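You operate a simulated robot arm through the tools that you are given. There is no shell and no other tool. Be economical: measure what you need, move in short steps, check, and stop when the job is done.

You run a simulated robot arm. Do the job below in one go: nothing can be reset, and whatever is moved stays where it is left.

TASK
Roll a 2 mm waist into the cylinder with the grey top and put it in the blue tray.
Fine: the roller lever ends at back; the other cylinder stays.

The check looks at the end state, three seconds after you hand in, the way a careful person would. Anything else that was tipped, shoved, dropped, spilled or broken makes it a failure.

THE ROBOT
A 7-joint arm with a two-finger parallel gripper, fixed in place. Base frame: the origin is at the foot of the arm, x ahead of it, y to its left, z up. Units: mm, degrees, N and s.
With the tool pointing down near the work surface it reaches from about 240 to 680 mm from the base axis. Its first joint turns from -66.0 to 66.0 degrees. Payload 2.4 kg.
The TCP is the grasp point between the finger pads, 30 mm short of the fingertips. In the tool frame z runs along the fingers and y along their closing line. The gripper opens to 94 mm. The fingers are 28 mm wide and 10 mm thick; the gripper's body (50 by 96 mm) begins 55 mm behind the TCP.
Orientation is that of the tool frame in the base frame, as [roll, pitch, yaw] about the fixed x, y, z axes, in that order (R = Rz(yaw) Ry(pitch) Rx(roll)). With the fingers straight down and closing along the base's y, the tool's x points along the base's -x, its y along +y and its z along -z.

THE INTERFACE
- The arm moves only by the tool apply_moves. Its argument "deltas" is a list of rows, each an object of numbers (a shift or turn left out is 0, a gripper value left out holds the last): "tx", "ty", "tz": the shift along the tool's x, y, z in mm; "rx", "ry", "rz": the turn, a rotation vector about the tool's x, y, z in rad; "claw": the opening, from 0 (shut) to 1 (fully open). In form: [{"tx": .., "ty": .., "tz": .., "rx": .., "ry": .., "rz": .., "claw": ..}, ...]. A call has 1 to 12 rows; each row shifts and turns the commanded pose from where the row before left it, along the tool's axes as they then stand. A row lasts 0.2 s, in which the tool goes at most 50 mm and 8.6 degrees; a call with a longer step from one row to the next is refused whole, and so is a gripper value outside its range. Where a pose cannot be reached the arm comes as near as it can. A force on the tool above 40 N (or 10 N above the force at the start of the call, whichever is more), or a blocked arm, ends the call early, and 0.2 s more pass. Each finger travels about 153 mm/s and halts on what it meets, pressing with about 42 N; the grip force reading is that of the motor and also rises with nothing between the fingers. The clock runs only during rows and for 0.2 s after the last one: add rows that do not move to give the fingers time. It gives the time, the measured TCP pose, the force on the tool (base axes), the opening and the grip force at its end, in the units of the frame above (readings bear some noise), with the torque about the TCP (base axes, N m) and any sound that the robot's microphone picked up.
- Cameras (640 x 400 px; columns grow to the right, rows downward): "scene" is fixed at [36.9, 470.4, 1444.5]; the picture's right is [-0.78, -0.62, 0.00], its down [-0.35, 0.44, -0.83] and it looks along [0.51, -0.65, -0.56] (base axes); focal length 358 px, centre (320, 200). "wrist" rides on the gripper at [76, 14, -102] in the tool frame; the picture's right is [-0.18, 0.98, 0.00], its down [-0.75, -0.14, -0.64] and it looks along [-0.63, -0.12, 0.77] (tool axes); focal length 243 px, centre (320, 200). There is no depth. A picture from a camera that has moved, and an enlarged one, comes with that camera's place and axes in the base frame and with its lens.
- capture(camera): a new picture of that camera. No time passes.
- enlarge(camera, box): a new picture of the part [left, top, right, bottom] of that camera's present view, enlarged. No time passes.
- finish_job(): hands the job in; it is judged then, once.

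Go step by step. Nothing tells you positions but the pictures and the camera data: compare them with the known pose of the tool, close in by small moves and look again before you grip or let go. The budget is 120 turns and 64 pictures, counting those below and the enlarged ones. Unless the task says otherwise, let go and move clear before handing in, and close with one line.

The tools are called after ">>>" as a command line: name --argument value ..., lists and objects as JSON in quotes. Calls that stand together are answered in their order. apply_moves: Moves the arm, as the interface text tells. Its arguments: {"type":"object","properties":{"deltas":{"type":"array","items":{"type":"object","properties":{"tx":{"type":"number"},"ty":{"type":"number"},"tz":{"type":"number"},"rx":{"type":"number"},"ry":{"type":"number"},"rz":{"type":"number"},"claw":{"type":"number"}}}}},"required":["deltas"]} The other tools are called the same way: capture (camera) takes a picture; enlarge (camera, box) takes an enlarged picture of a part of a camera's view; finish_job () hands the job in.

At the start:

```text
clock: 0.0
ee_pos: [397.6, 67.5, 1061.6]
orientation: [180.0, -0.1, 179.9]
wrist_force: [-0.8, -1.0, -0.6]
ft_torque: [-0.01, 0.0, 0.01]
gripper_width: 94.2
grip_force: 0.1
```

scene: 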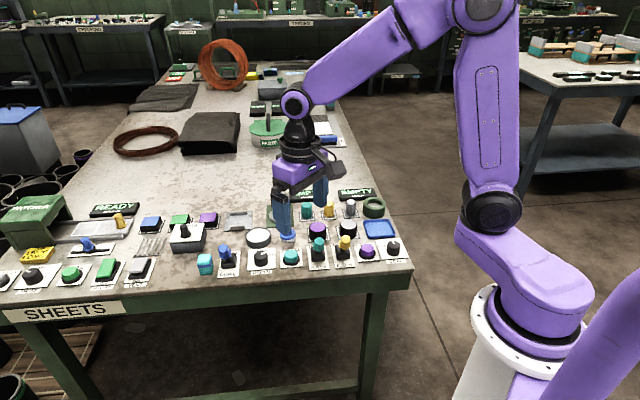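
wrist: 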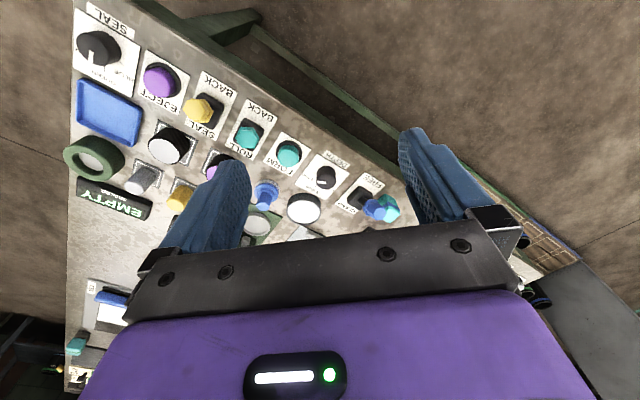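

The bench is crowded with controls and parts, so I'll take enlarged views before moving.

>>> enlarge --camera "scene" --box '[240, 170, 420, 282]'

>>> enlarge --camera "scene" --box '[120, 190, 300, 302]'

>>> enlarge --camera "wrist" --box '[60, 0, 420, 240]'

```text
3.56 times, centred on (330, 226) of scene
camera zoom: at [36.9, 470.4, 1444.5], right [-0.78, -0.62, 0.0], down [-0.35, 0.44, -0.83], along [0.51, -0.65, -0.56], focal length 1275 px, centre (284, 108)
```

zoom: 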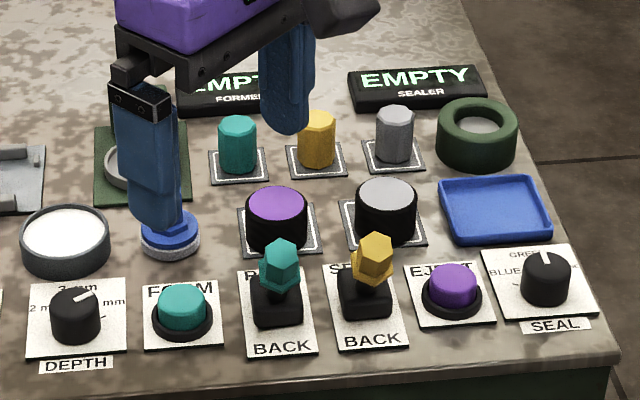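

```text
3.56 times, centred on (210, 246) of scene
camera zoom: at [36.9, 470.4, 1444.5], right [-0.78, -0.62, 0.0], down [-0.35, 0.44, -0.83], along [0.51, -0.65, -0.56], focal length 1275 px, centre (711, 36)
```

zoom: 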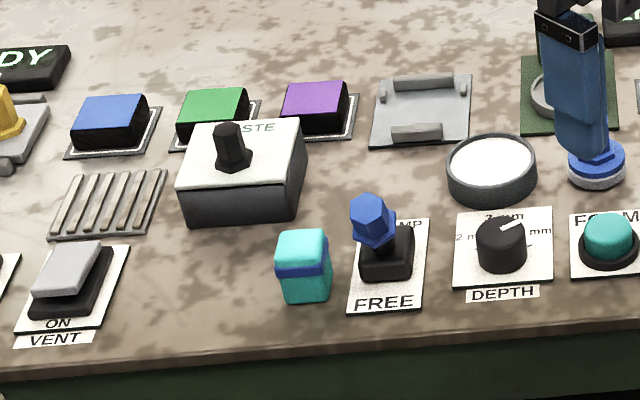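

```text
1.67 times, centred on (240, 120) of wrist
camera zoom: at [321.5, 81.6, 1164.2], right [0.18, 0.98, 0.0], down [0.75, -0.14, 0.64], along [0.63, -0.12, -0.77], focal length 404 px, centre (453, 333)
```

zoom: 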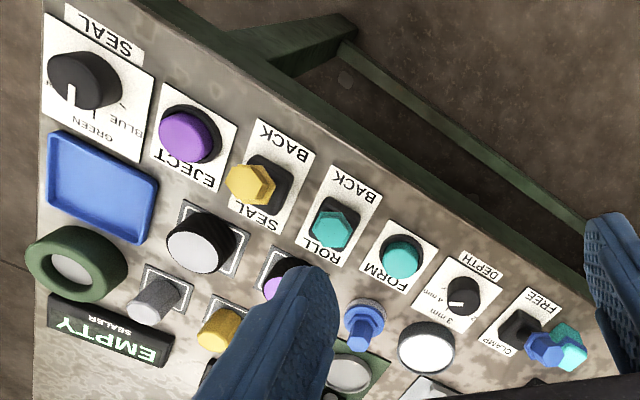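

The bench sits at about z≈800, turned roughly 45° to the base. The former and sealer stations are on its right side. I'll turn the tool to line up with the bench and look from closer in.

>>> apply_moves --deltas '[{"rz": 0.131}, {"rz": 0.131}, {"rz": 0.131}, {"rz": 0.131}, {"rz": 0.131}, {"rz": 0.131}, {"tx": 7, "ty": -27, "tz": 20}, {"tx": 7, "ty": -27, "tz": 20}, {"ty": -27, "tz": 20}, {}]'

>>> capture --camera "wrist"

>>> capture --camera "scene"

```text
clock: 2.2
ee_pos: [330.3, 19.8, 1000.1]
orientation: [-180.0, 0.0, 134.9]
wrist_force: [-0.2, 0.2, 0.2]
ft_torque: [0.01, -0.01, -0.01]
gripper_width: 94.0
grip_force: 0.1
```

```text
58 pictures are left
camera wrist: at [286.0, 83.9, 1102.4], right [0.83, 0.56, 0.0], down [0.43, -0.63, 0.64], along [0.36, -0.53, -0.77], focal length 243 px, centre (320, 200)
```

wrist: 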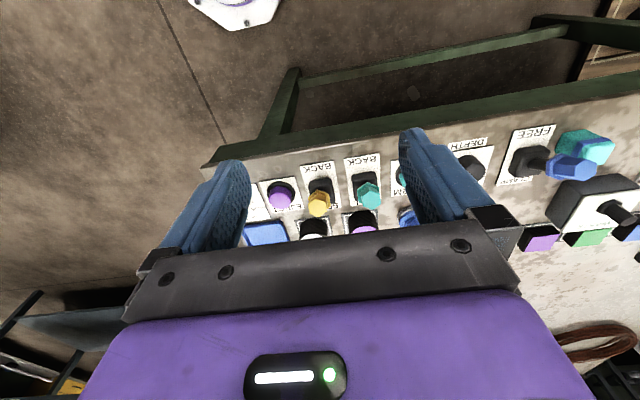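

```text
57 pictures are left
```

scene: 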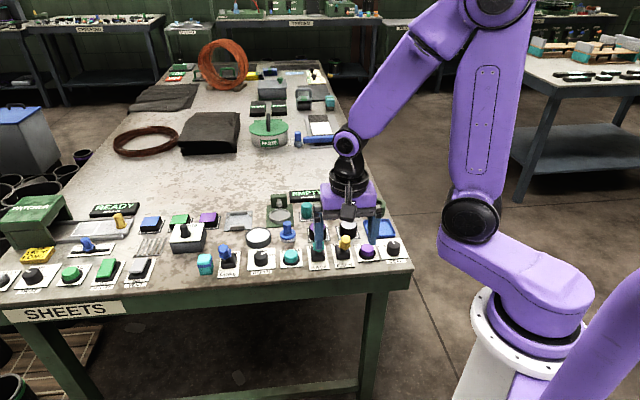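

The former nest is clear in the scene view now. I'll zoom in there, then shift the wrist forward over the bench.

>>> enlarge --camera "scene" --box '[220, 175, 320, 275]'

>>> apply_moves --deltas '[{"tx": -40}, {"tx": -40}, {"tx": -40}, {"tx": -40}, {}]'

>>> capture --camera "wrist"

```text
4.00 times, centred on (270, 225) of scene
camera zoom: at [36.8, 470.4, 1444.5], right [-0.78, -0.62, 0.0], down [-0.35, 0.44, -0.83], along [0.51, -0.65, -0.56], focal length 1434 px, centre (520, 100)
```

zoom: 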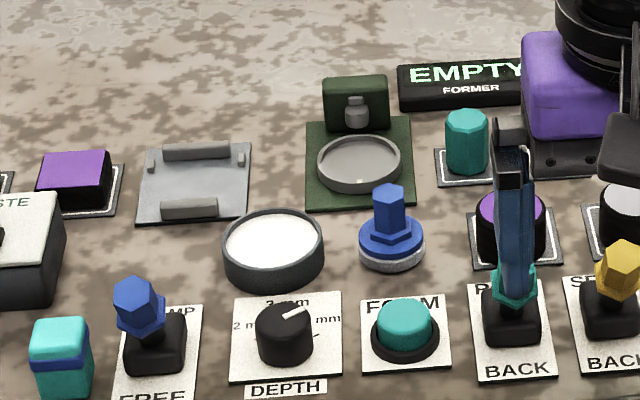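

```text
clock: 3.4
ee_pos: [447.2, -93.5, 1000.4]
orientation: [-180.0, 0.0, 134.9]
wrist_force: [0.0, 0.2, 0.3]
ft_torque: [0.01, -0.03, -0.01]
gripper_width: 94.2
grip_force: 0.0
```

```text
55 pictures are left
camera wrist: at [403.2, -29.9, 1104.1], right [0.83, 0.56, 0.0], down [0.43, -0.63, 0.64], along [0.36, -0.53, -0.77], focal length 243 px, centre (320, 200)
```

wrist: 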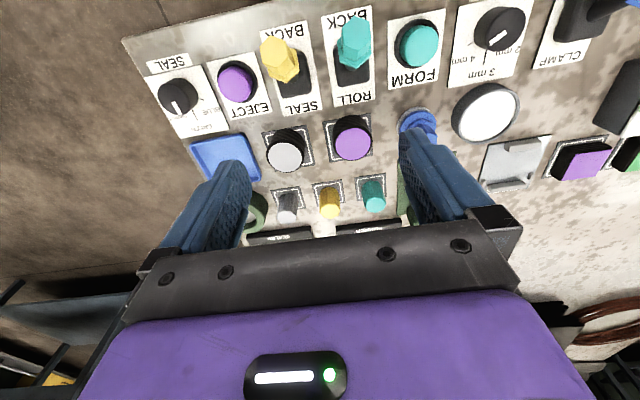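

I'll zoom in on the labels, the dial and the cylinders.

>>> enlarge --camera "wrist" --box '[380, 0, 640, 162]'

>>> enlarge --camera "wrist" --box '[140, 10, 420, 250]'

>>> enlarge --camera "scene" --box '[0, 190, 160, 290]'

```text
2.46 times, centred on (510, 81) of wrist
camera zoom: at [403.2, -29.9, 1104.1], right [0.83, 0.56, 0.0], down [0.43, -0.63, 0.64], along [0.36, -0.53, -0.77], focal length 597 px, centre (-148, 493)
```

zoom: 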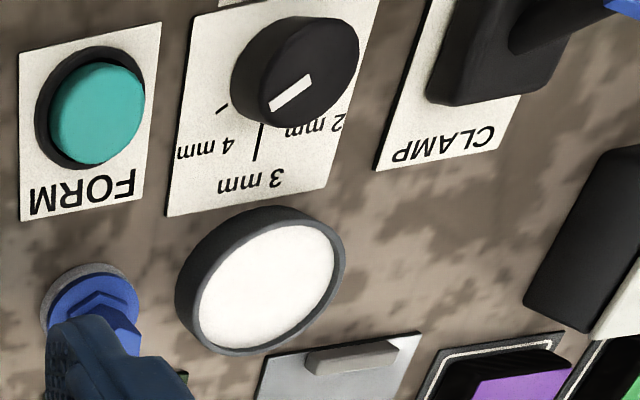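

```text
1.67 times, centred on (280, 130) of wrist
camera zoom: at [403.2, -29.9, 1104.1], right [0.83, 0.56, 0.0], down [0.43, -0.63, 0.64], along [0.36, -0.53, -0.77], focal length 404 px, centre (387, 317)
```

zoom: 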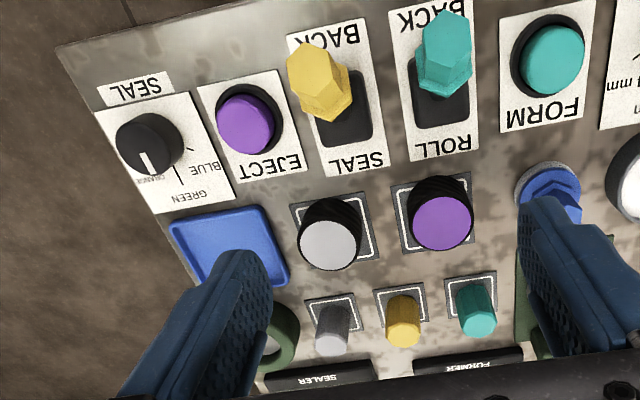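

```text
4.00 times, centred on (80, 240) of scene
camera zoom: at [36.9, 470.4, 1444.5], right [-0.78, -0.62, 0.0], down [-0.35, 0.44, -0.83], along [0.51, -0.65, -0.56], focal length 1434 px, centre (1280, 40)
```

zoom: 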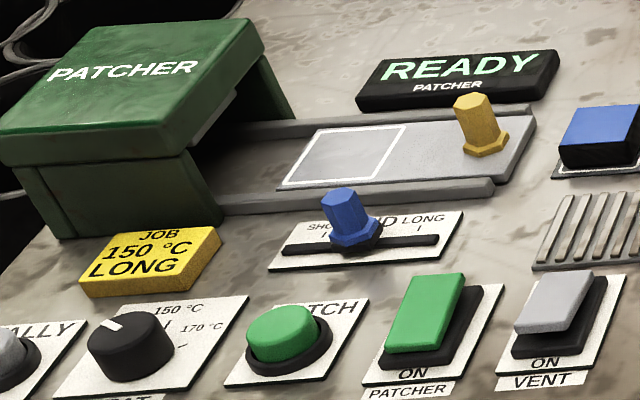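

The DEPTH dial's pointer is towards 4 mm, with 2 mm on the other side. I put the dial at about (562, 42). I'll hover over it and check.

>>> apply_moves --deltas '[{"tx": 3, "ty": 45}, {"tx": 4, "ty": 44}, {"tx": 4, "ty": 44, "tz": 35}, {"tx": 4, "ty": 44, "tz": 35}, {"claw": 0.75}, {}]'

>>> capture --camera "wrist"

>>> capture --camera "scene"

```text
refused: row 3 steps farther than a row can; nothing moved
```

```text
51 pictures are left
camera wrist: at [403.2, -29.9, 1104.1], right [0.83, 0.56, 0.0], down [0.43, -0.63, 0.64], along [0.36, -0.53, -0.77], focal length 243 px, centre (320, 200)
```

wrist: 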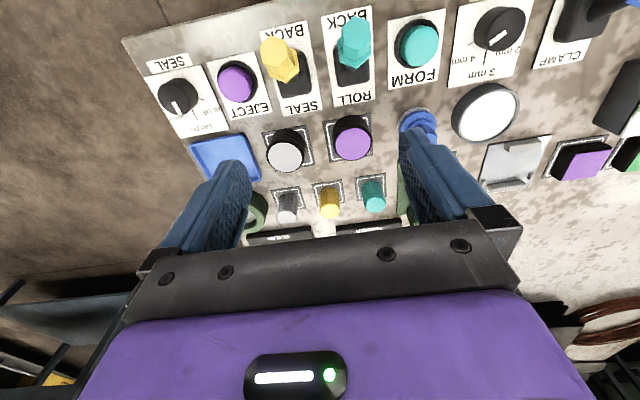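

```text
50 pictures are left
```

scene: 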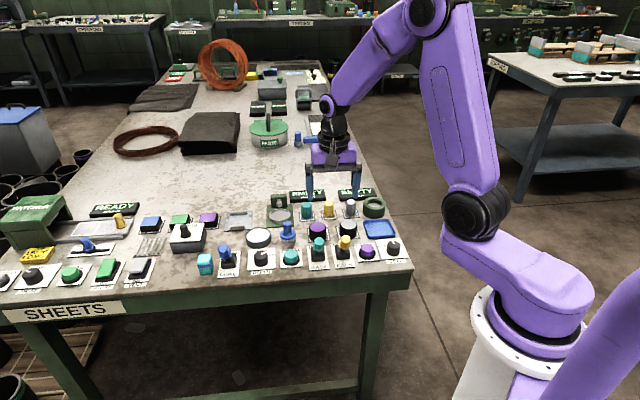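

The call was refused because one step was too long. I'll split it into shorter steps.

>>> apply_moves --deltas '[{"tx": 3, "ty": 45}, {"tx": 4, "ty": 44}, {"tx": 4, "ty": 44}, {"tx": 4, "ty": 44}, {"tz": 35, "claw": 0.75}, {"tz": 35}, {}]'

>>> capture --camera "wrist"

```text
clock: 5.0
ee_pos: [557.9, 42.2, 931.2]
orientation: [180.0, 0.0, 134.9]
wrist_force: [0.6, 0.2, -0.5]
ft_torque: [-0.01, 0.0, 0.01]
gripper_width: 70.3
grip_force: 0.0
```

```text
49 pictures are left
camera wrist: at [514.7, 105.3, 1033.1], right [0.83, 0.56, 0.0], down [0.43, -0.63, 0.64], along [0.36, -0.53, -0.77], focal length 243 px, centre (320, 200)
```

wrist: 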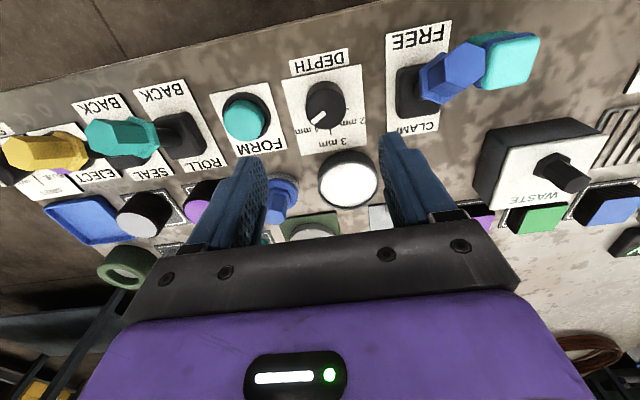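

>>> apply_moves --deltas '[{"tx": 12, "ty": 5}, {"tz": 30}, {}]'

>>> enlarge --camera "wrist" --box '[200, 60, 440, 210]'

>>> enlarge --camera "scene" --box '[200, 195, 328, 275]'

```text
clock: 5.8
ee_pos: [551.1, 54.7, 899.4]
orientation: [180.0, 0.0, 135.0]
wrist_force: [0.3, -0.1, 0.4]
ft_torque: [-0.02, 0.03, 0.01]
gripper_width: 70.4
grip_force: 0.0
```

```text
2.67 times, centred on (320, 135) of wrist
camera zoom: at [507.8, 118.4, 1003.4], right [0.83, 0.56, 0.0], down [0.43, -0.63, 0.64], along [0.36, -0.53, -0.77], focal length 647 px, centre (320, 373)
```

zoom: 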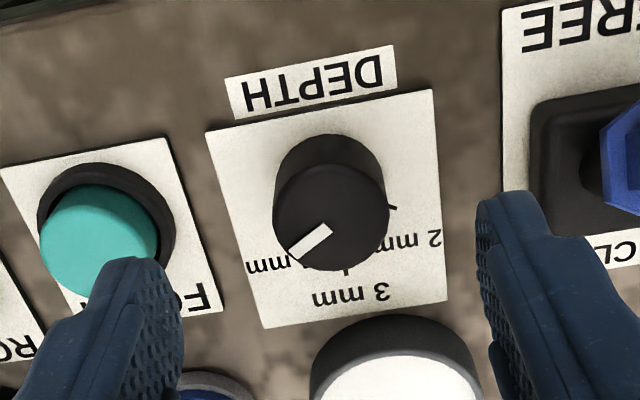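

```text
5.00 times, centred on (264, 235) of scene
camera zoom: at [36.8, 470.4, 1444.5], right [-0.78, -0.62, 0.0], down [-0.35, 0.44, -0.83], along [0.51, -0.65, -0.56], focal length 1792 px, centre (600, 25)
```

zoom: 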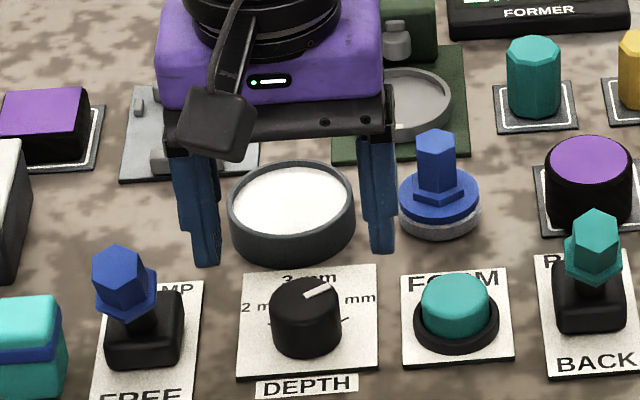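

The dial points at 4 mm and is about 35 mm across. I'll narrow the opening, descend to just above it and check the centring.

>>> apply_moves --deltas '[{"claw": 0.62, "ty": 2}, {"tz": 18}, {"tz": 17}, {}]'

>>> enlarge --camera "wrist" --box '[200, 60, 440, 210]'

>>> enlarge --camera "scene" --box '[200, 195, 328, 275]'

```text
clock: 6.8
ee_pos: [553.5, 55.4, 868.4]
orientation: [-180.0, 0.0, 134.9]
wrist_force: [0.4, -0.5, -0.2]
ft_torque: [0.01, 0.01, 0.0]
gripper_width: 58.5
grip_force: 0.0
```

```text
2.67 times, centred on (320, 135) of wrist
camera zoom: at [508.8, 119.5, 970.0], right [0.83, 0.56, 0.0], down [0.43, -0.63, 0.64], along [0.36, -0.53, -0.77], focal length 647 px, centre (320, 373)
```

zoom: 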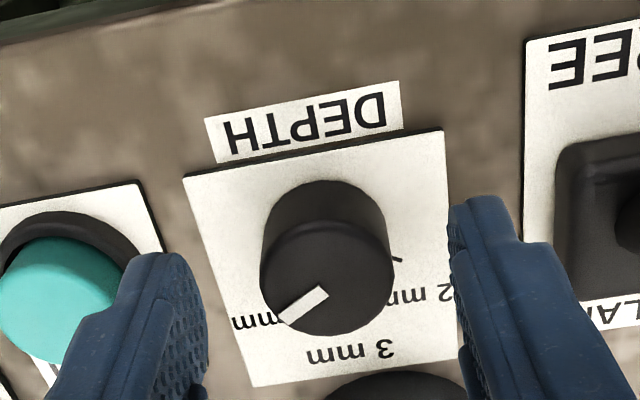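

```text
5.00 times, centred on (264, 235) of scene
camera zoom: at [36.9, 470.4, 1444.5], right [-0.78, -0.62, 0.0], down [-0.35, 0.44, -0.83], along [0.51, -0.65, -0.56], focal length 1792 px, centre (600, 25)
```

zoom: 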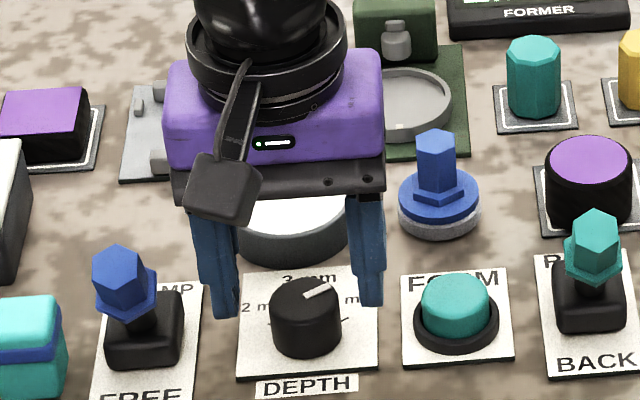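

By triangulation the knob top is at z≈848 and nearly under the TCP. I'll narrow the opening, go down a little and close on the knob.

>>> apply_moves --deltas '[{"claw": 0.5, "tx": 2}, {}, {"tz": 5}, {"claw": 0.42}, {"claw": 0.36}, {"claw": 0.3}, {}]'

>>> enlarge --camera "wrist" --box '[200, 60, 440, 210]'

>>> enlarge --camera "scene" --box '[200, 195, 328, 275]'

```text
clock: 8.4
ee_pos: [552.0, 58.2, 860.9]
orientation: [180.0, 0.0, 134.9]
wrist_force: [0.6, 0.9, 0.1]
ft_torque: [0.01, 0.02, 0.01]
gripper_width: 28.2
grip_force: 0.1
```

```text
2.67 times, centred on (320, 135) of wrist
camera zoom: at [508.5, 121.1, 964.9], right [0.83, 0.56, 0.0], down [0.43, -0.63, 0.64], along [0.36, -0.53, -0.77], focal length 647 px, centre (320, 373)
```

zoom: 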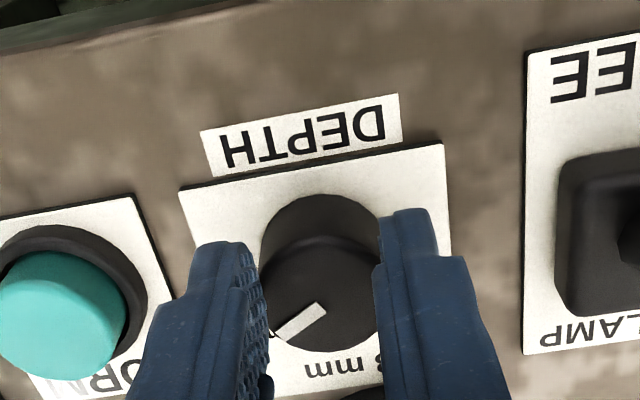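

```text
5.00 times, centred on (264, 235) of scene
camera zoom: at [36.9, 470.4, 1444.5], right [-0.78, -0.62, 0.0], down [-0.35, 0.44, -0.83], along [0.51, -0.65, -0.56], focal length 1792 px, centre (600, 25)
```

zoom: 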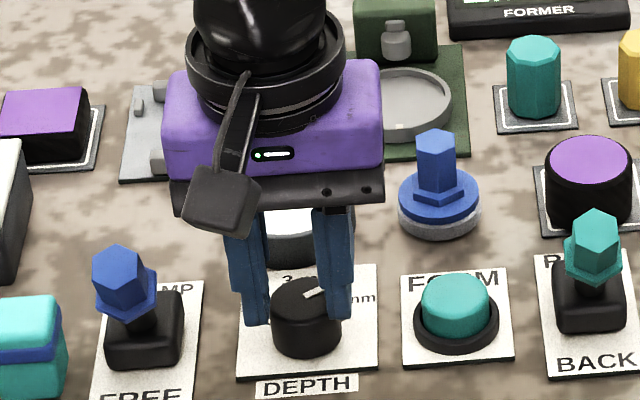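

The fingers reached 28 mm with no grip, so they may not be around the knob. I'll look closer before doing more.

>>> enlarge --camera "scene" --box '[240, 235, 288, 265]'

>>> enlarge --camera "wrist" --box '[270, 110, 374, 195]'

```text
13.33 times, centred on (264, 250) of scene
camera zoom: at [36.9, 470.4, 1444.5], right [-0.78, -0.62, 0.0], down [-0.35, 0.44, -0.83], along [0.51, -0.65, -0.56], focal length 4780 px, centre (1067, -467)
```

zoom: 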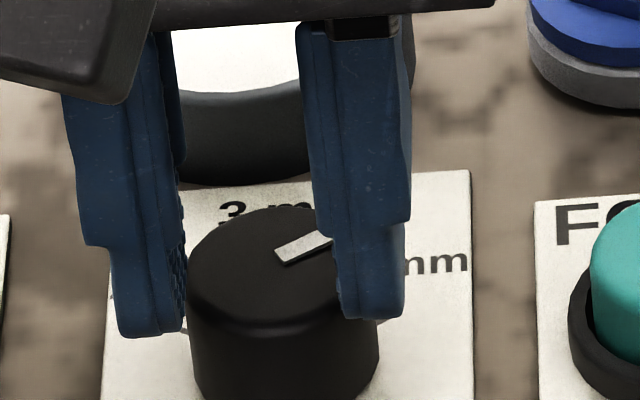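

```text
4.71 times, centred on (322, 152) of wrist
camera zoom: at [508.5, 121.1, 964.9], right [0.83, 0.56, 0.0], down [0.43, -0.63, 0.64], along [0.36, -0.53, -0.77], focal length 1142 px, centre (311, 424)
```

zoom: 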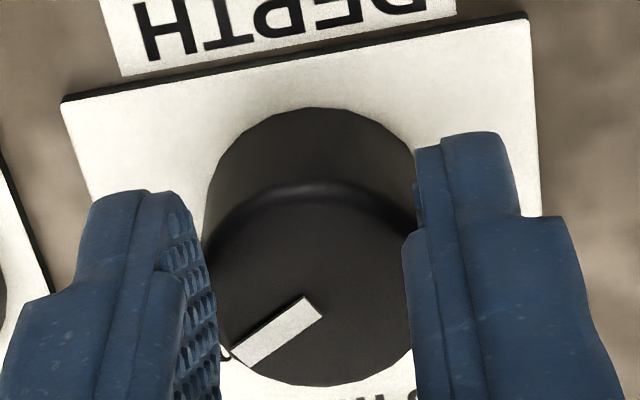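

The fingers were above the knob and about 12 mm short of it: its top is near z≈825 and its centre near (559, 47). I'll back up, shift, pre-turn by -30° and look again before descending.

>>> apply_moves --deltas '[{"tz": -8, "claw": 0.55}, {"tx": -11}, {"rz": 0.131}, {"rz": 0.131}, {"rz": 0.131}, {"rz": 0.131}, {}]'

>>> enlarge --camera "wrist" --box '[200, 60, 440, 210]'

>>> enlarge --camera "scene" --box '[224, 215, 304, 265]'

```text
clock: 10.0
ee_pos: [560.8, 48.7, 868.8]
orientation: [-179.9, 0.0, 104.8]
wrist_force: [-0.6, -0.1, -0.5]
ft_torque: [0.0, 0.0, -0.01]
gripper_width: 52.0
grip_force: 0.1
```

```text
2.67 times, centred on (320, 135) of wrist
camera zoom: at [555.1, 126.4, 971.9], right [1.0, 0.07, 0.0], down [0.06, -0.76, 0.64], along [0.05, -0.64, -0.77], focal length 647 px, centre (320, 373)
```

zoom: 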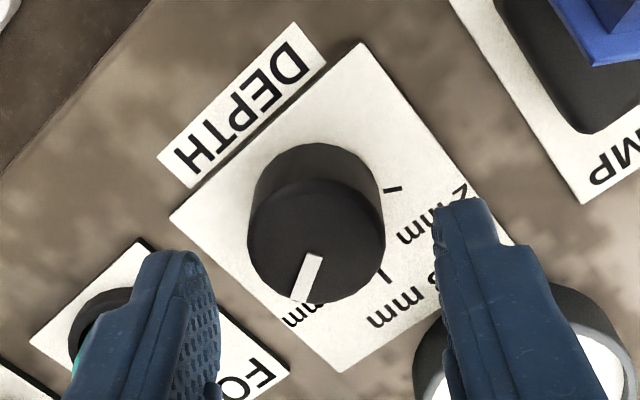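

```text
8.00 times, centred on (264, 240) of scene
camera zoom: at [36.9, 470.4, 1444.5], right [-0.78, -0.62, 0.0], down [-0.35, 0.44, -0.83], along [0.51, -0.65, -0.56], focal length 2868 px, centre (768, -120)
```

zoom: 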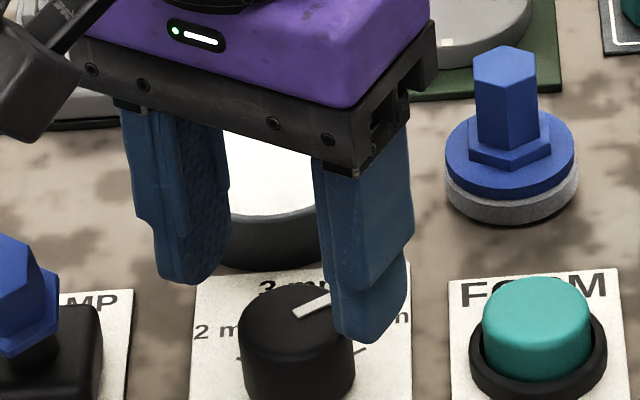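

The knob is on the tool axis, about 41 mm ahead of the TCP. The fingers clear the dish, so I'll descend and grip.

>>> apply_moves --deltas '[{"tz": 12}, {"tz": 12}, {"claw": 0.42}, {"claw": 0.36}, {"claw": 0.3}, {"claw": 0.25}, {}]'

>>> enlarge --camera "wrist" --box '[200, 60, 440, 210]'

```text
clock: 11.6
ee_pos: [560.3, 48.2, 846.5]
orientation: [-179.7, -0.2, 104.9]
wrist_force: [-20.1, -4.3, 3.5]
ft_torque: [0.0, -0.01, 0.06]
gripper_width: 34.7
grip_force: 45.1
```

```text
2.67 times, centred on (320, 135) of wrist
camera zoom: at [554.8, 125.3, 948.6], right [1.0, 0.07, -0.01], down [0.06, -0.76, 0.64], along [0.04, -0.64, -0.77], focal length 647 px, centre (320, 373)
```

zoom: 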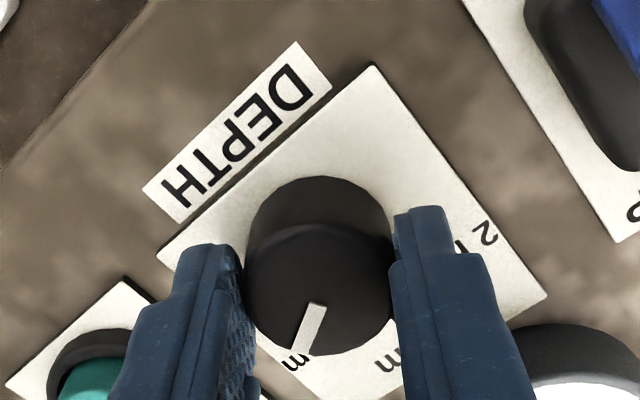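

It's gripped at 34.7 mm. I'll ease the side force and turn 60° towards 2 mm.

>>> apply_moves --deltas '[{"ty": -1}, {"rz": -0.131}, {"rz": -0.131}, {"rz": -0.131}, {"rz": -0.131}, {"rz": -0.131}, {"rz": -0.131}, {"rz": -0.131}, {"rz": -0.131}, {}]'

>>> enlarge --camera "wrist" --box '[200, 60, 440, 210]'

```text
clock: 13.8
ee_pos: [559.5, 48.6, 845.2]
orientation: [179.9, -0.2, 165.0]
wrist_force: [-16.9, -21.0, 12.1]
ft_torque: [-0.3, -0.01, 0.01]
gripper_width: 34.5
grip_force: 44.9
```

```text
2.67 times, centred on (320, 135) of wrist
camera zoom: at [490.1, 81.3, 948.8], right [0.43, 0.9, 0.0], down [0.69, -0.33, 0.64], along [0.58, -0.28, -0.77], focal length 647 px, centre (320, 373)
```

zoom: 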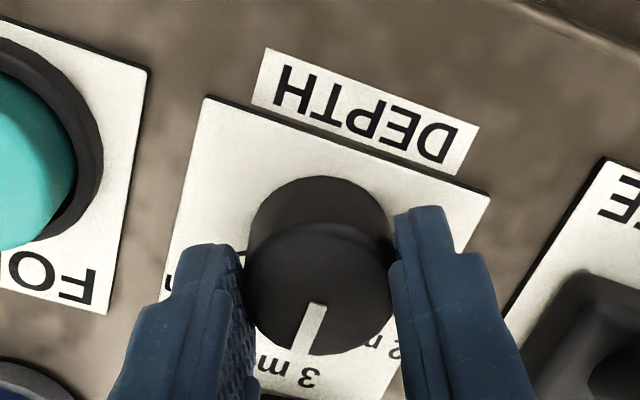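

The knob turned with the grip and is now at about 3 mm. I'll carry on another 60°.

>>> apply_moves --deltas '[{"ty": -1.2, "tx": 0.5}, {"rz": -0.131}, {"rz": -0.131}, {"rz": -0.131}, {"rz": -0.131}, {"rz": -0.131}, {"rz": -0.131}, {"rz": -0.131}, {"rz": -0.1}, {}]'

>>> enlarge --camera "wrist" --box '[200, 60, 440, 210]'

```text
clock: 16.0
ee_pos: [559.0, 48.7, 846.5]
orientation: [-179.9, 0.0, -136.8]
wrist_force: [10.7, -16.3, -16.7]
ft_torque: [0.5, -0.78, -0.01]
gripper_width: 34.6
grip_force: 44.7
```

```text
2.67 times, centred on (320, 135) of wrist
camera zoom: at [494.4, 5.5, 948.6], right [-0.54, 0.84, 0.0], down [0.64, 0.41, 0.64], along [0.54, 0.35, -0.77], focal length 647 px, centre (320, 373)
```

zoom: 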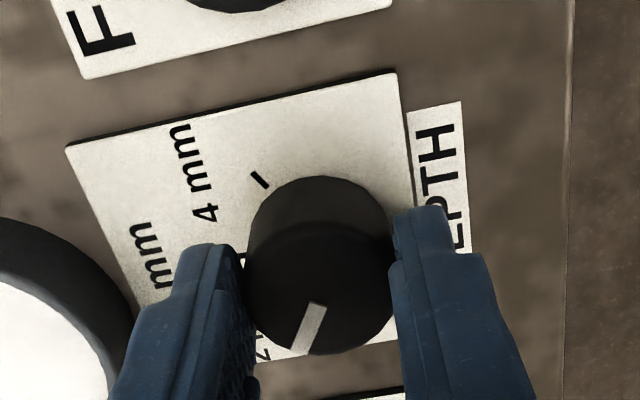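

That's 118° turned in total. I'll release, rise straight up and check the pointer.

>>> apply_moves --deltas '[{"claw": 0.42}, {"claw": 0.52}, {"tz": -20}, {"tz": -40}, {"tz": -30}, {}]'

>>> enlarge --camera "wrist" --box '[200, 40, 440, 190]'

>>> enlarge --camera "scene" --box '[224, 215, 304, 265]'

```text
clock: 17.4
ee_pos: [557.7, 47.7, 937.8]
orientation: [-180.0, 0.0, -136.7]
wrist_force: [0.4, 0.1, -0.1]
ft_torque: [-0.01, 0.03, 0.04]
gripper_width: 49.1
grip_force: 0.2
```

```text
2.67 times, centred on (320, 115) of wrist
camera zoom: at [492.7, 6.3, 1040.8], right [-0.54, 0.84, 0.0], down [0.65, 0.41, 0.64], along [0.54, 0.35, -0.77], focal length 647 px, centre (320, 427)
```

zoom: 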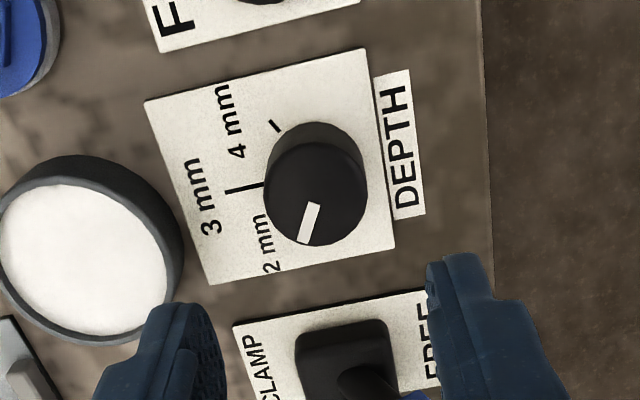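

```text
8.00 times, centred on (264, 240) of scene
camera zoom: at [36.8, 470.4, 1444.5], right [-0.78, -0.62, 0.0], down [-0.35, 0.44, -0.83], along [0.51, -0.65, -0.56], focal length 2868 px, centre (768, -120)
```

zoom: 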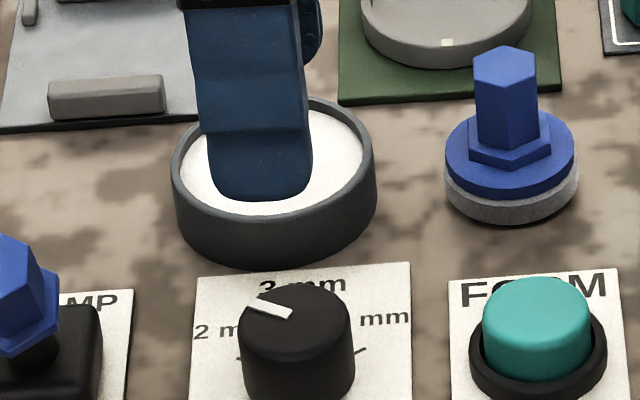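

The dial reads 2 mm. Next I'll turn back to the bench-aligned yaw and move over the grey-topped cylinder, at about (452, -179).

>>> apply_moves --deltas '[{"rz": 0.128, "claw": 0.8}, {"rz": 0.128}, {"rz": 0.128}, {"rz": 0.128}, {"rz": 0.128}, {"rz": 0.128}, {"rz": 0.128}, {"rz": 0.128}, {"rz": 0.128}, {"rz": 0.128}, {"rz": 0.128}, {"rz": 0.133}]'

>>> apply_moves --deltas '[{"tz": -20}, {"tx": -10, "ty": -47}, {"tx": -10, "ty": -47}, {"tx": -10, "ty": -47}, {"tx": -10, "ty": -47}, {"tx": -20, "ty": -42}, {"tx": -20}, {}]'

>>> capture --camera "wrist"

```text
clock: 20.0
ee_pos: [559.5, 49.6, 935.7]
orientation: [179.9, -0.1, 134.8]
wrist_force: [0.6, -0.5, -0.4]
ft_torque: [0.01, 0.01, 0.01]
gripper_width: 75.2
grip_force: 0.0
```

```text
clock: 21.8
ee_pos: [453.9, -171.8, 958.4]
orientation: [180.0, 0.0, 135.0]
wrist_force: [-0.6, -0.7, -0.6]
ft_torque: [0.0, -0.02, -0.01]
gripper_width: 75.3
grip_force: 0.0
```

```text
33 pictures are left
camera wrist: at [410.5, -107.2, 1061.2], right [0.82, 0.57, 0.0], down [0.43, -0.63, 0.64], along [0.36, -0.53, -0.77], focal length 243 px, centre (320, 200)
```

wrist: 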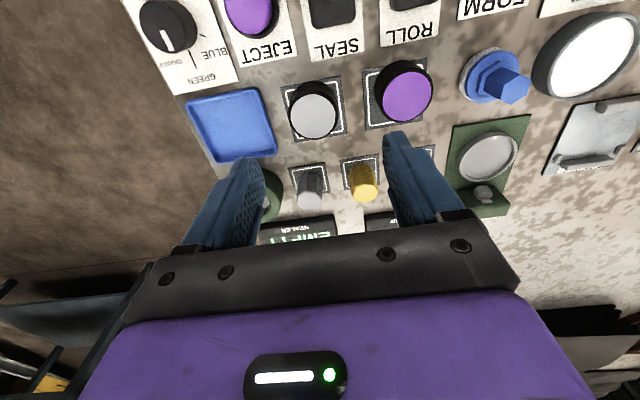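

The grey cylinder is about 41 mm across, centred near (452, -180) with its top near z≈838. The tray is close beside it, so I'll keep the opening narrow, come down above it and check.

>>> apply_moves --deltas '[{"tx": -6, "ty": -6.5, "claw": 0.62}, {"tz": 40}, {"tz": 38}, {}]'

>>> capture --camera "wrist"

>>> enlarge --camera "scene" --box '[290, 185, 418, 265]'

```text
clock: 22.8
ee_pos: [455.1, -181.2, 875.1]
orientation: [180.0, 0.0, 135.0]
wrist_force: [0.3, -1.2, -0.1]
ft_torque: [-0.03, -0.01, 0.0]
gripper_width: 58.3
grip_force: 0.1
```

```text
32 pictures are left
camera wrist: at [411.3, -117.5, 978.1], right [0.83, 0.56, 0.0], down [0.43, -0.63, 0.64], along [0.36, -0.53, -0.77], focal length 243 px, centre (320, 200)
```

wrist: 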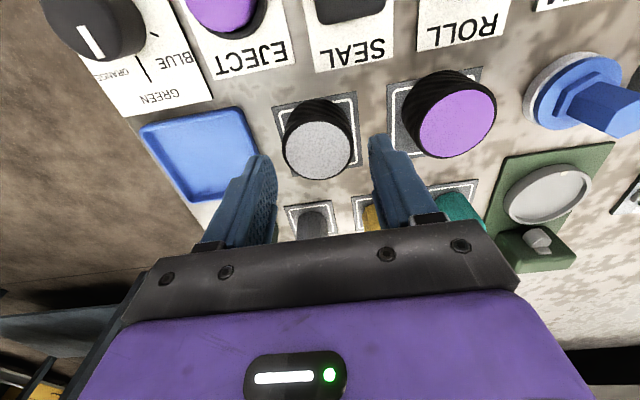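

```text
5.00 times, centred on (354, 225) of scene
camera zoom: at [36.9, 470.4, 1444.5], right [-0.78, -0.62, 0.0], down [-0.35, 0.44, -0.83], along [0.51, -0.65, -0.56], focal length 1792 px, centre (150, 75)
```

zoom: 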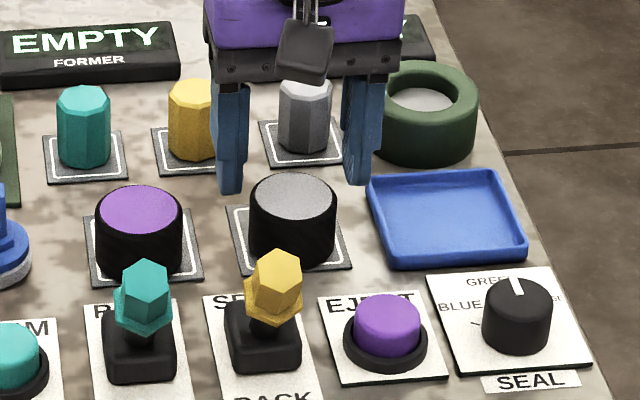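

It's centred to within about 2 mm. I'll narrow to 54 mm so I clear the tray, descend and grip.

>>> apply_moves --deltas '[{"claw": 0.575, "tx": 1.5}, {"tz": 15}, {"tz": 14}, {"claw": 0.5}, {"claw": 0.45}, {"claw": 0.4}, {"claw": 0.35}, {}]'

>>> capture --camera "wrist"

```text
clock: 24.6
ee_pos: [452.0, -177.8, 846.4]
orientation: [179.9, 0.0, 135.1]
wrist_force: [0.2, -0.4, 0.3]
ft_torque: [0.0, 0.0, 0.01]
gripper_width: 46.5
grip_force: 42.2
```

```text
30 pictures are left
camera wrist: at [408.4, -114.4, 949.2], right [0.82, 0.57, 0.0], down [0.43, -0.63, 0.64], along [0.36, -0.53, -0.77], focal length 243 px, centre (320, 200)
```

wrist: 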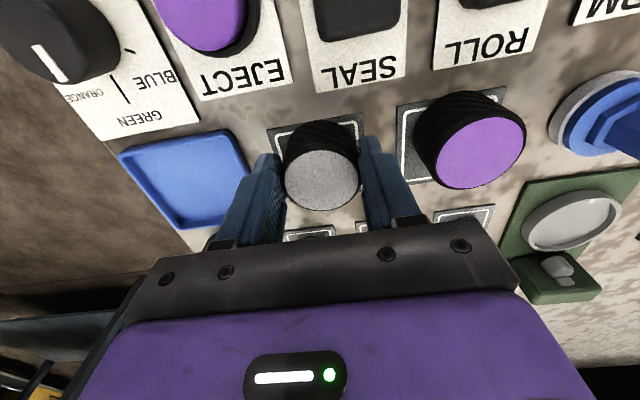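

It's gripped at 46.5 mm. I'll lift it and carry it over to the former nest, which I put at about (650, -114).

>>> apply_moves --deltas '[{"tz": -20}, {"tz": -30}, {"tz": -25}, {"tx": -19, "ty": 37}, {"tx": -19, "ty": 37}, {"tx": -19, "ty": 37}, {"tx": -19, "ty": 37}, {"tx": -19, "ty": 37}, {}]'

>>> capture --camera "wrist"

>>> enlarge --camera "scene" --box '[220, 165, 348, 245]'

```text
clock: 26.6
ee_pos: [651.2, -117.1, 922.8]
orientation: [180.0, -0.1, 135.0]
wrist_force: [0.7, -0.8, -1.3]
ft_torque: [0.03, -0.02, -0.01]
gripper_width: 46.6
grip_force: 41.9
```

```text
29 pictures are left
camera wrist: at [608.6, -53.5, 1026.7], right [0.83, 0.56, 0.0], down [0.43, -0.63, 0.64], along [0.36, -0.53, -0.77], focal length 243 px, centre (320, 200)
```

wrist: 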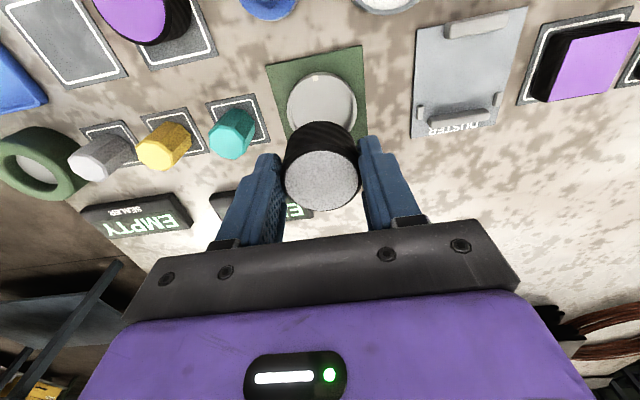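

```text
5.00 times, centred on (284, 205) of scene
camera zoom: at [36.9, 470.4, 1444.5], right [-0.78, -0.62, 0.0], down [-0.35, 0.44, -0.83], along [0.51, -0.65, -0.56], focal length 1792 px, centre (500, 175)
```

zoom: 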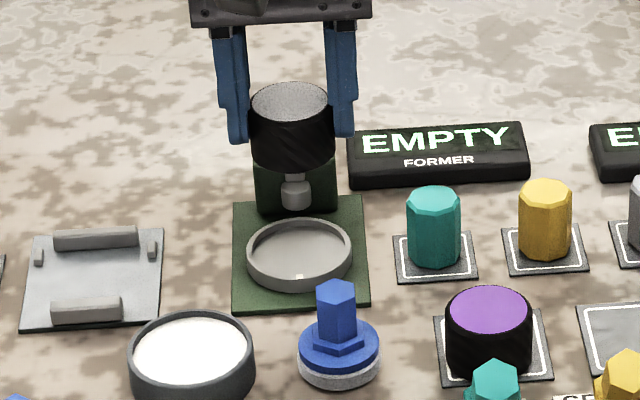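

The ring is about 9 mm nearer the robot than the TCP. I'll shift, lower most of the way and check again.

>>> apply_moves --deltas '[{"tx": 9, "ty": 0.5}, {"tz": 25}, {"tz": 22}, {}]'

>>> enlarge --camera "wrist" --box '[240, 60, 400, 220]'

>>> enlarge --camera "scene" --box '[240, 175, 320, 235]'

```text
clock: 27.6
ee_pos: [643.8, -109.9, 875.8]
orientation: [-180.0, 0.0, 135.0]
wrist_force: [0.2, -0.1, -0.1]
ft_torque: [0.02, 0.02, -0.02]
gripper_width: 46.6
grip_force: 41.8
```

```text
2.50 times, centred on (320, 140) of wrist
camera zoom: at [599.9, -45.4, 979.2], right [0.83, 0.56, 0.0], down [0.43, -0.63, 0.64], along [0.36, -0.53, -0.77], focal length 606 px, centre (320, 350)
```

zoom: 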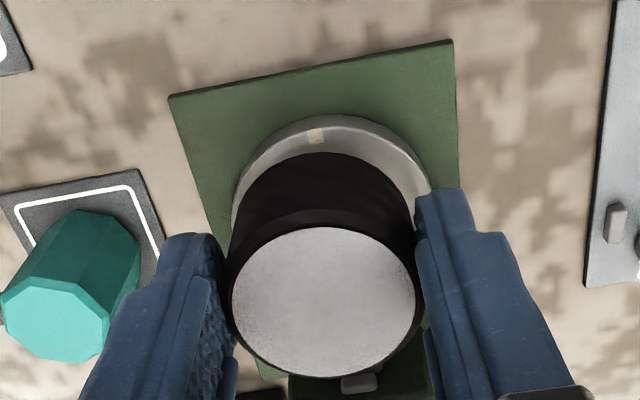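

```text
6.67 times, centred on (280, 205) of scene
camera zoom: at [36.9, 470.4, 1444.5], right [-0.78, -0.62, 0.0], down [-0.35, 0.44, -0.83], along [0.51, -0.65, -0.56], focal length 2390 px, centre (587, 167)
```

zoom: 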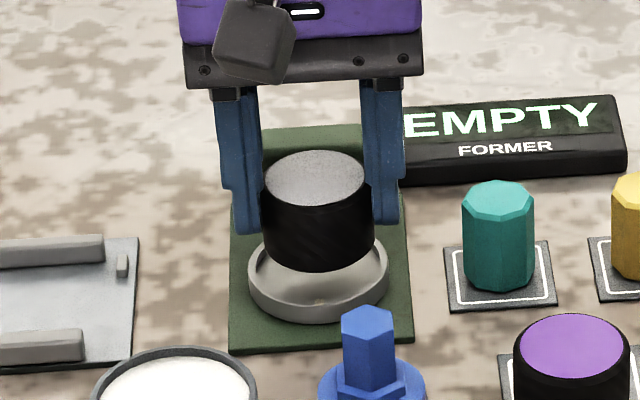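

It's nearly centred, with only about 2 mm of clearance in the ring. I'll apply a small correction, lower to just above the rim and check.

>>> apply_moves --deltas '[{"ty": 1.2, "tx": -0.6}, {"tz": 10}, {"tz": 7}, {}]'

>>> enlarge --camera "wrist" --box '[240, 80, 400, 180]'

>>> enlarge --camera "scene" --box '[256, 185, 304, 215]'

```text
clock: 28.6
ee_pos: [644.4, -108.6, 859.9]
orientation: [-179.9, 0.0, 135.0]
wrist_force: [0.0, -1.0, -1.0]
ft_torque: [0.01, 0.0, -0.03]
gripper_width: 46.6
grip_force: 41.7
```

```text
4.00 times, centred on (320, 130) of wrist
camera zoom: at [601.0, -44.9, 962.8], right [0.83, 0.56, 0.0], down [0.43, -0.63, 0.64], along [0.36, -0.53, -0.77], focal length 970 px, centre (320, 480)
```

zoom: 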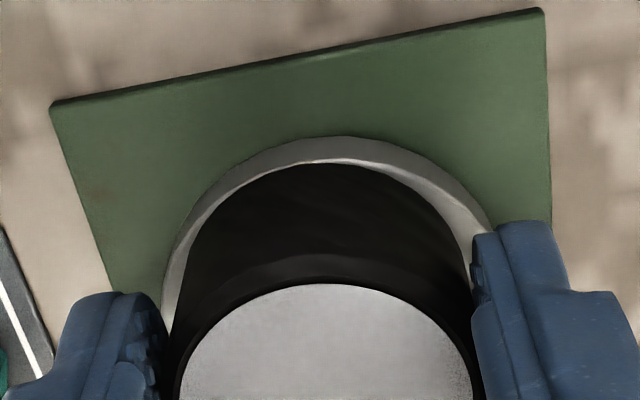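

```text
13.33 times, centred on (280, 200) of scene
camera zoom: at [36.9, 470.4, 1444.5], right [-0.78, -0.62, 0.0], down [-0.35, 0.44, -0.83], along [0.51, -0.65, -0.56], focal length 4780 px, centre (853, 200)
```

zoom: 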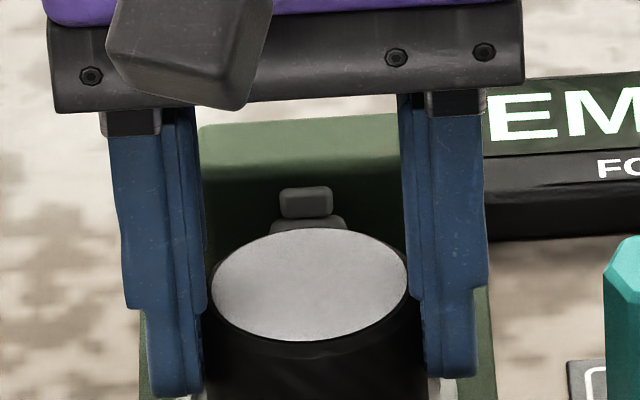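

It's laterally aligned. I'll lower it into the nest with the force guard on.

>>> apply_moves --deltas '[{"tz": 5}, {"tz": 4}, {"tz": 3}, {}]'

>>> enlarge --camera "wrist" --box '[240, 80, 400, 180]'

>>> enlarge --camera "scene" --box '[250, 185, 330, 235]'

```text
clock: 29.1
ee_pos: [646.0, -108.9, 860.0]
orientation: [179.9, 0.0, 135.1]
wrist_force: [-4.3, 0.1, 7.6]
ft_torque: [-0.04, 0.29, -0.04]
gripper_width: 46.4
grip_force: 41.9
stopped in row 2: the force on the tool passed its limit at 45 N (the readings are from after the stop); the commanded pose is now the measured one
```

```text
4.00 times, centred on (320, 130) of wrist
camera zoom: at [601.9, -45.0, 962.2], right [0.83, 0.56, 0.0], down [0.43, -0.63, 0.64], along [0.36, -0.53, -0.77], focal length 970 px, centre (320, 480)
```

zoom: 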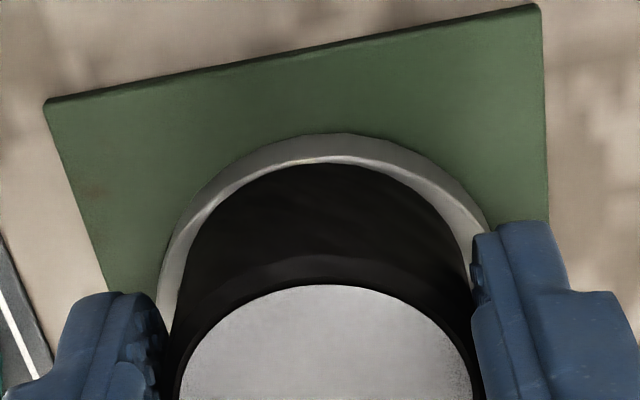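

```text
8.00 times, centred on (290, 210) of scene
camera zoom: at [36.6, 470.5, 1444.5], right [-0.78, -0.62, 0.0], down [-0.35, 0.44, -0.83], along [0.51, -0.65, -0.56], focal length 2868 px, centre (560, 120)
```

zoom: 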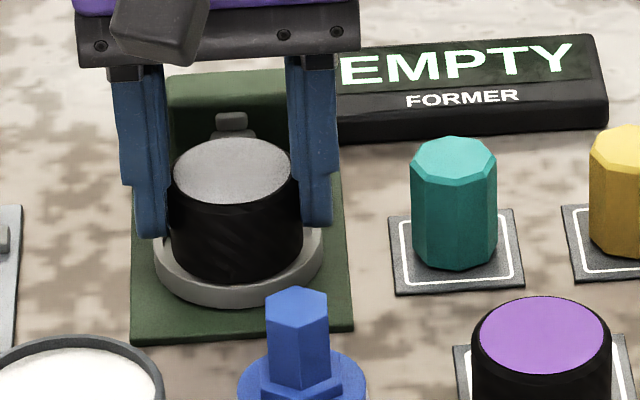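

The cylinder is touching the near rim. Both views say it needs to go about 2–3 mm further away and slightly to the right. I'll lift a little, shift and try again.

>>> apply_moves --deltas '[{"tz": -3}, {"tx": -2.5, "ty": -0.6}, {}, {"tz": 3}, {"tz": 2}, {"tz": 2}, {"tz": 2}, {"tz": 2}]'

```text
clock: 30.5
ee_pos: [647.4, -110.5, 859.4]
orientation: [-180.0, -0.1, 135.0]
wrist_force: [-4.1, 0.7, 8.4]
ft_torque: [0.01, 0.4, -0.04]
gripper_width: 46.6
grip_force: 42.1
stopped in row 7: the force on the tool passed its limit at 43 N (the readings are from after the stop); the commanded pose is now the measured one
```

The force and torque put the contact on the base -x side of the rim, so I'll shift 2.5 mm towards +x and try again.

>>> apply_moves --deltas '[{"tz": -3}, {"tx": -1.8, "ty": 1.8}, {}, {"tz": 3}, {"tz": 2}, {"tz": 2}, {"tz": 2}, {"tz": 2}, {"tz": 2}]'

```text
clock: 32.4
ee_pos: [650.6, -109.5, 855.3]
orientation: [179.9, 0.2, 135.0]
wrist_force: [-6.4, 1.5, 10.4]
ft_torque: [-0.1, 0.11, -0.02]
gripper_width: 46.7
grip_force: 42.0
stopped in row 9: the force on the tool passed its limit at 43 N (the readings are from after the stop); the commanded pose is now the measured one
```

It went lower this time, to z≈855. I'll look to see whether it is seated.

>>> enlarge --camera "scene" --box '[256, 190, 304, 220]'

>>> enlarge --camera "wrist" --box '[240, 80, 400, 180]'

```text
13.33 times, centred on (280, 205) of scene
camera zoom: at [36.5, 470.5, 1444.5], right [-0.78, -0.62, 0.0], down [-0.35, 0.44, -0.83], along [0.51, -0.65, -0.56], focal length 4780 px, centre (853, 133)
```

zoom: 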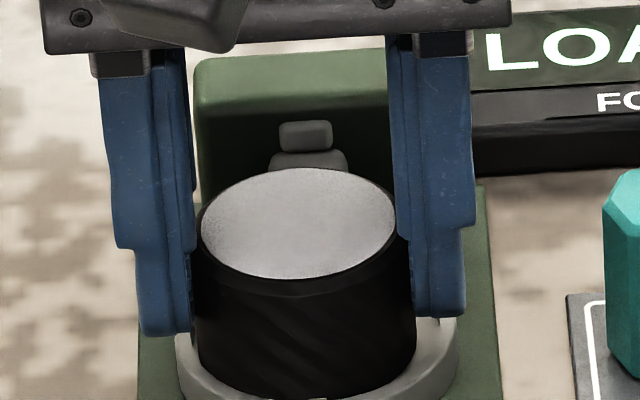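

```text
4.00 times, centred on (320, 130) of wrist
camera zoom: at [606.1, -46.6, 957.8], right [0.82, 0.57, 0.0], down [0.43, -0.63, 0.64], along [0.36, -0.53, -0.77], focal length 970 px, centre (320, 480)
```

zoom: 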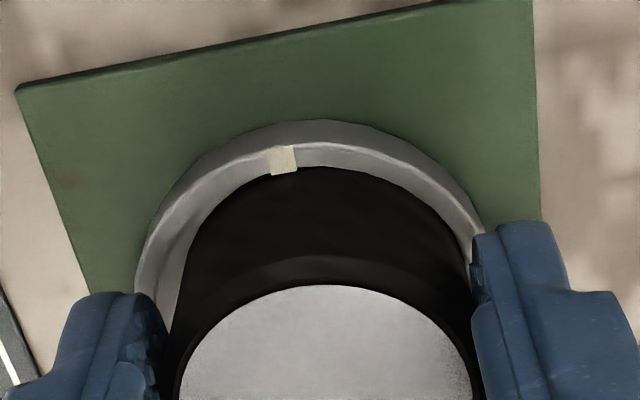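

The display now starts "LOA…", so the nest registers the part. It sits hard against the +y side, so I'll ease back 1.2 mm, press gently down and look.

>>> apply_moves --deltas '[{"ty": -1.2}, {}, {"tz": 1.5}, {"tz": 1.5}, {}]'

```text
clock: 33.8
ee_pos: [651.3, -110.4, 854.5]
orientation: [179.7, 0.4, 135.2]
wrist_force: [-2.8, -0.8, 7.1]
ft_torque: [-0.21, 0.23, -0.04]
gripper_width: 46.9
grip_force: 41.8
stopped in row 5: the force on the tool passed its limit at 40 N (the readings are from after the stop); the commanded pose is now the measured one
```

It appears seated. I'll release, lift up and check.

>>> apply_moves --deltas '[{"claw": 0.53}, {"claw": 0.6}, {"tz": -10}, {"tz": -30}, {"tz": -40}, {}]'

>>> enlarge --camera "scene" --box '[250, 180, 346, 240]'

```text
clock: 35.2
ee_pos: [652.1, -110.2, 933.2]
orientation: [179.8, 0.4, 135.1]
wrist_force: [-1.1, 0.3, 0.8]
ft_torque: [0.0, 0.0, 0.02]
gripper_width: 56.6
grip_force: 0.1
```

```text
6.67 times, centred on (298, 210) of scene
camera zoom: at [36.8, 470.4, 1444.5], right [-0.78, -0.62, 0.0], down [-0.35, 0.44, -0.83], along [0.51, -0.65, -0.56], focal length 2390 px, centre (467, 133)
```

zoom: 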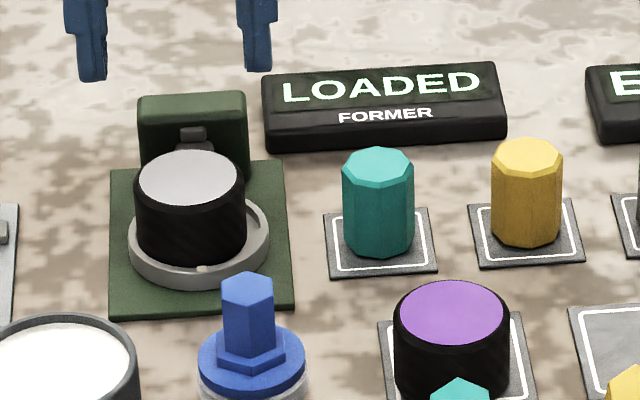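

The former shows LOADED and the cylinder stands upright. Next I'll move above the ROLL lever.

>>> apply_moves --deltas '[{"tx": 40, "ty": -25, "claw": 0.5}, {"tx": 40, "ty": -25}, {"tx": 40, "ty": -25}, {"tx": 40, "ty": -25}, {}]'

>>> capture --camera "wrist"

```text
clock: 36.4
ee_pos: [467.2, -67.1, 932.1]
orientation: [179.6, 0.3, 135.1]
wrist_force: [-0.1, 0.6, -0.2]
ft_torque: [0.0, -0.03, 0.04]
gripper_width: 46.9
grip_force: 0.1
```

```text
18 pictures are left
camera wrist: at [423.4, -3.2, 1035.4], right [0.82, 0.57, 0.01], down [0.43, -0.63, 0.65], along [0.37, -0.53, -0.76], focal length 243 px, centre (320, 200)
```

wrist: 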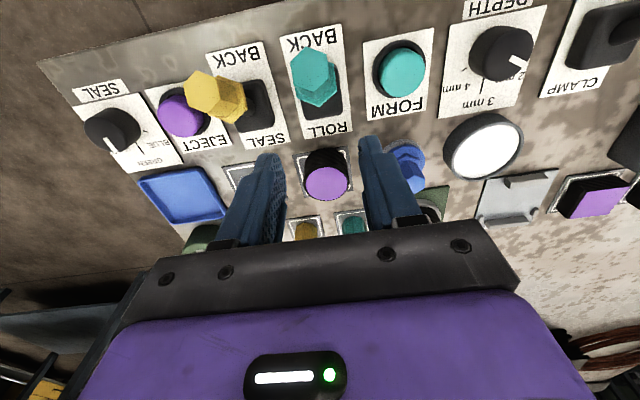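

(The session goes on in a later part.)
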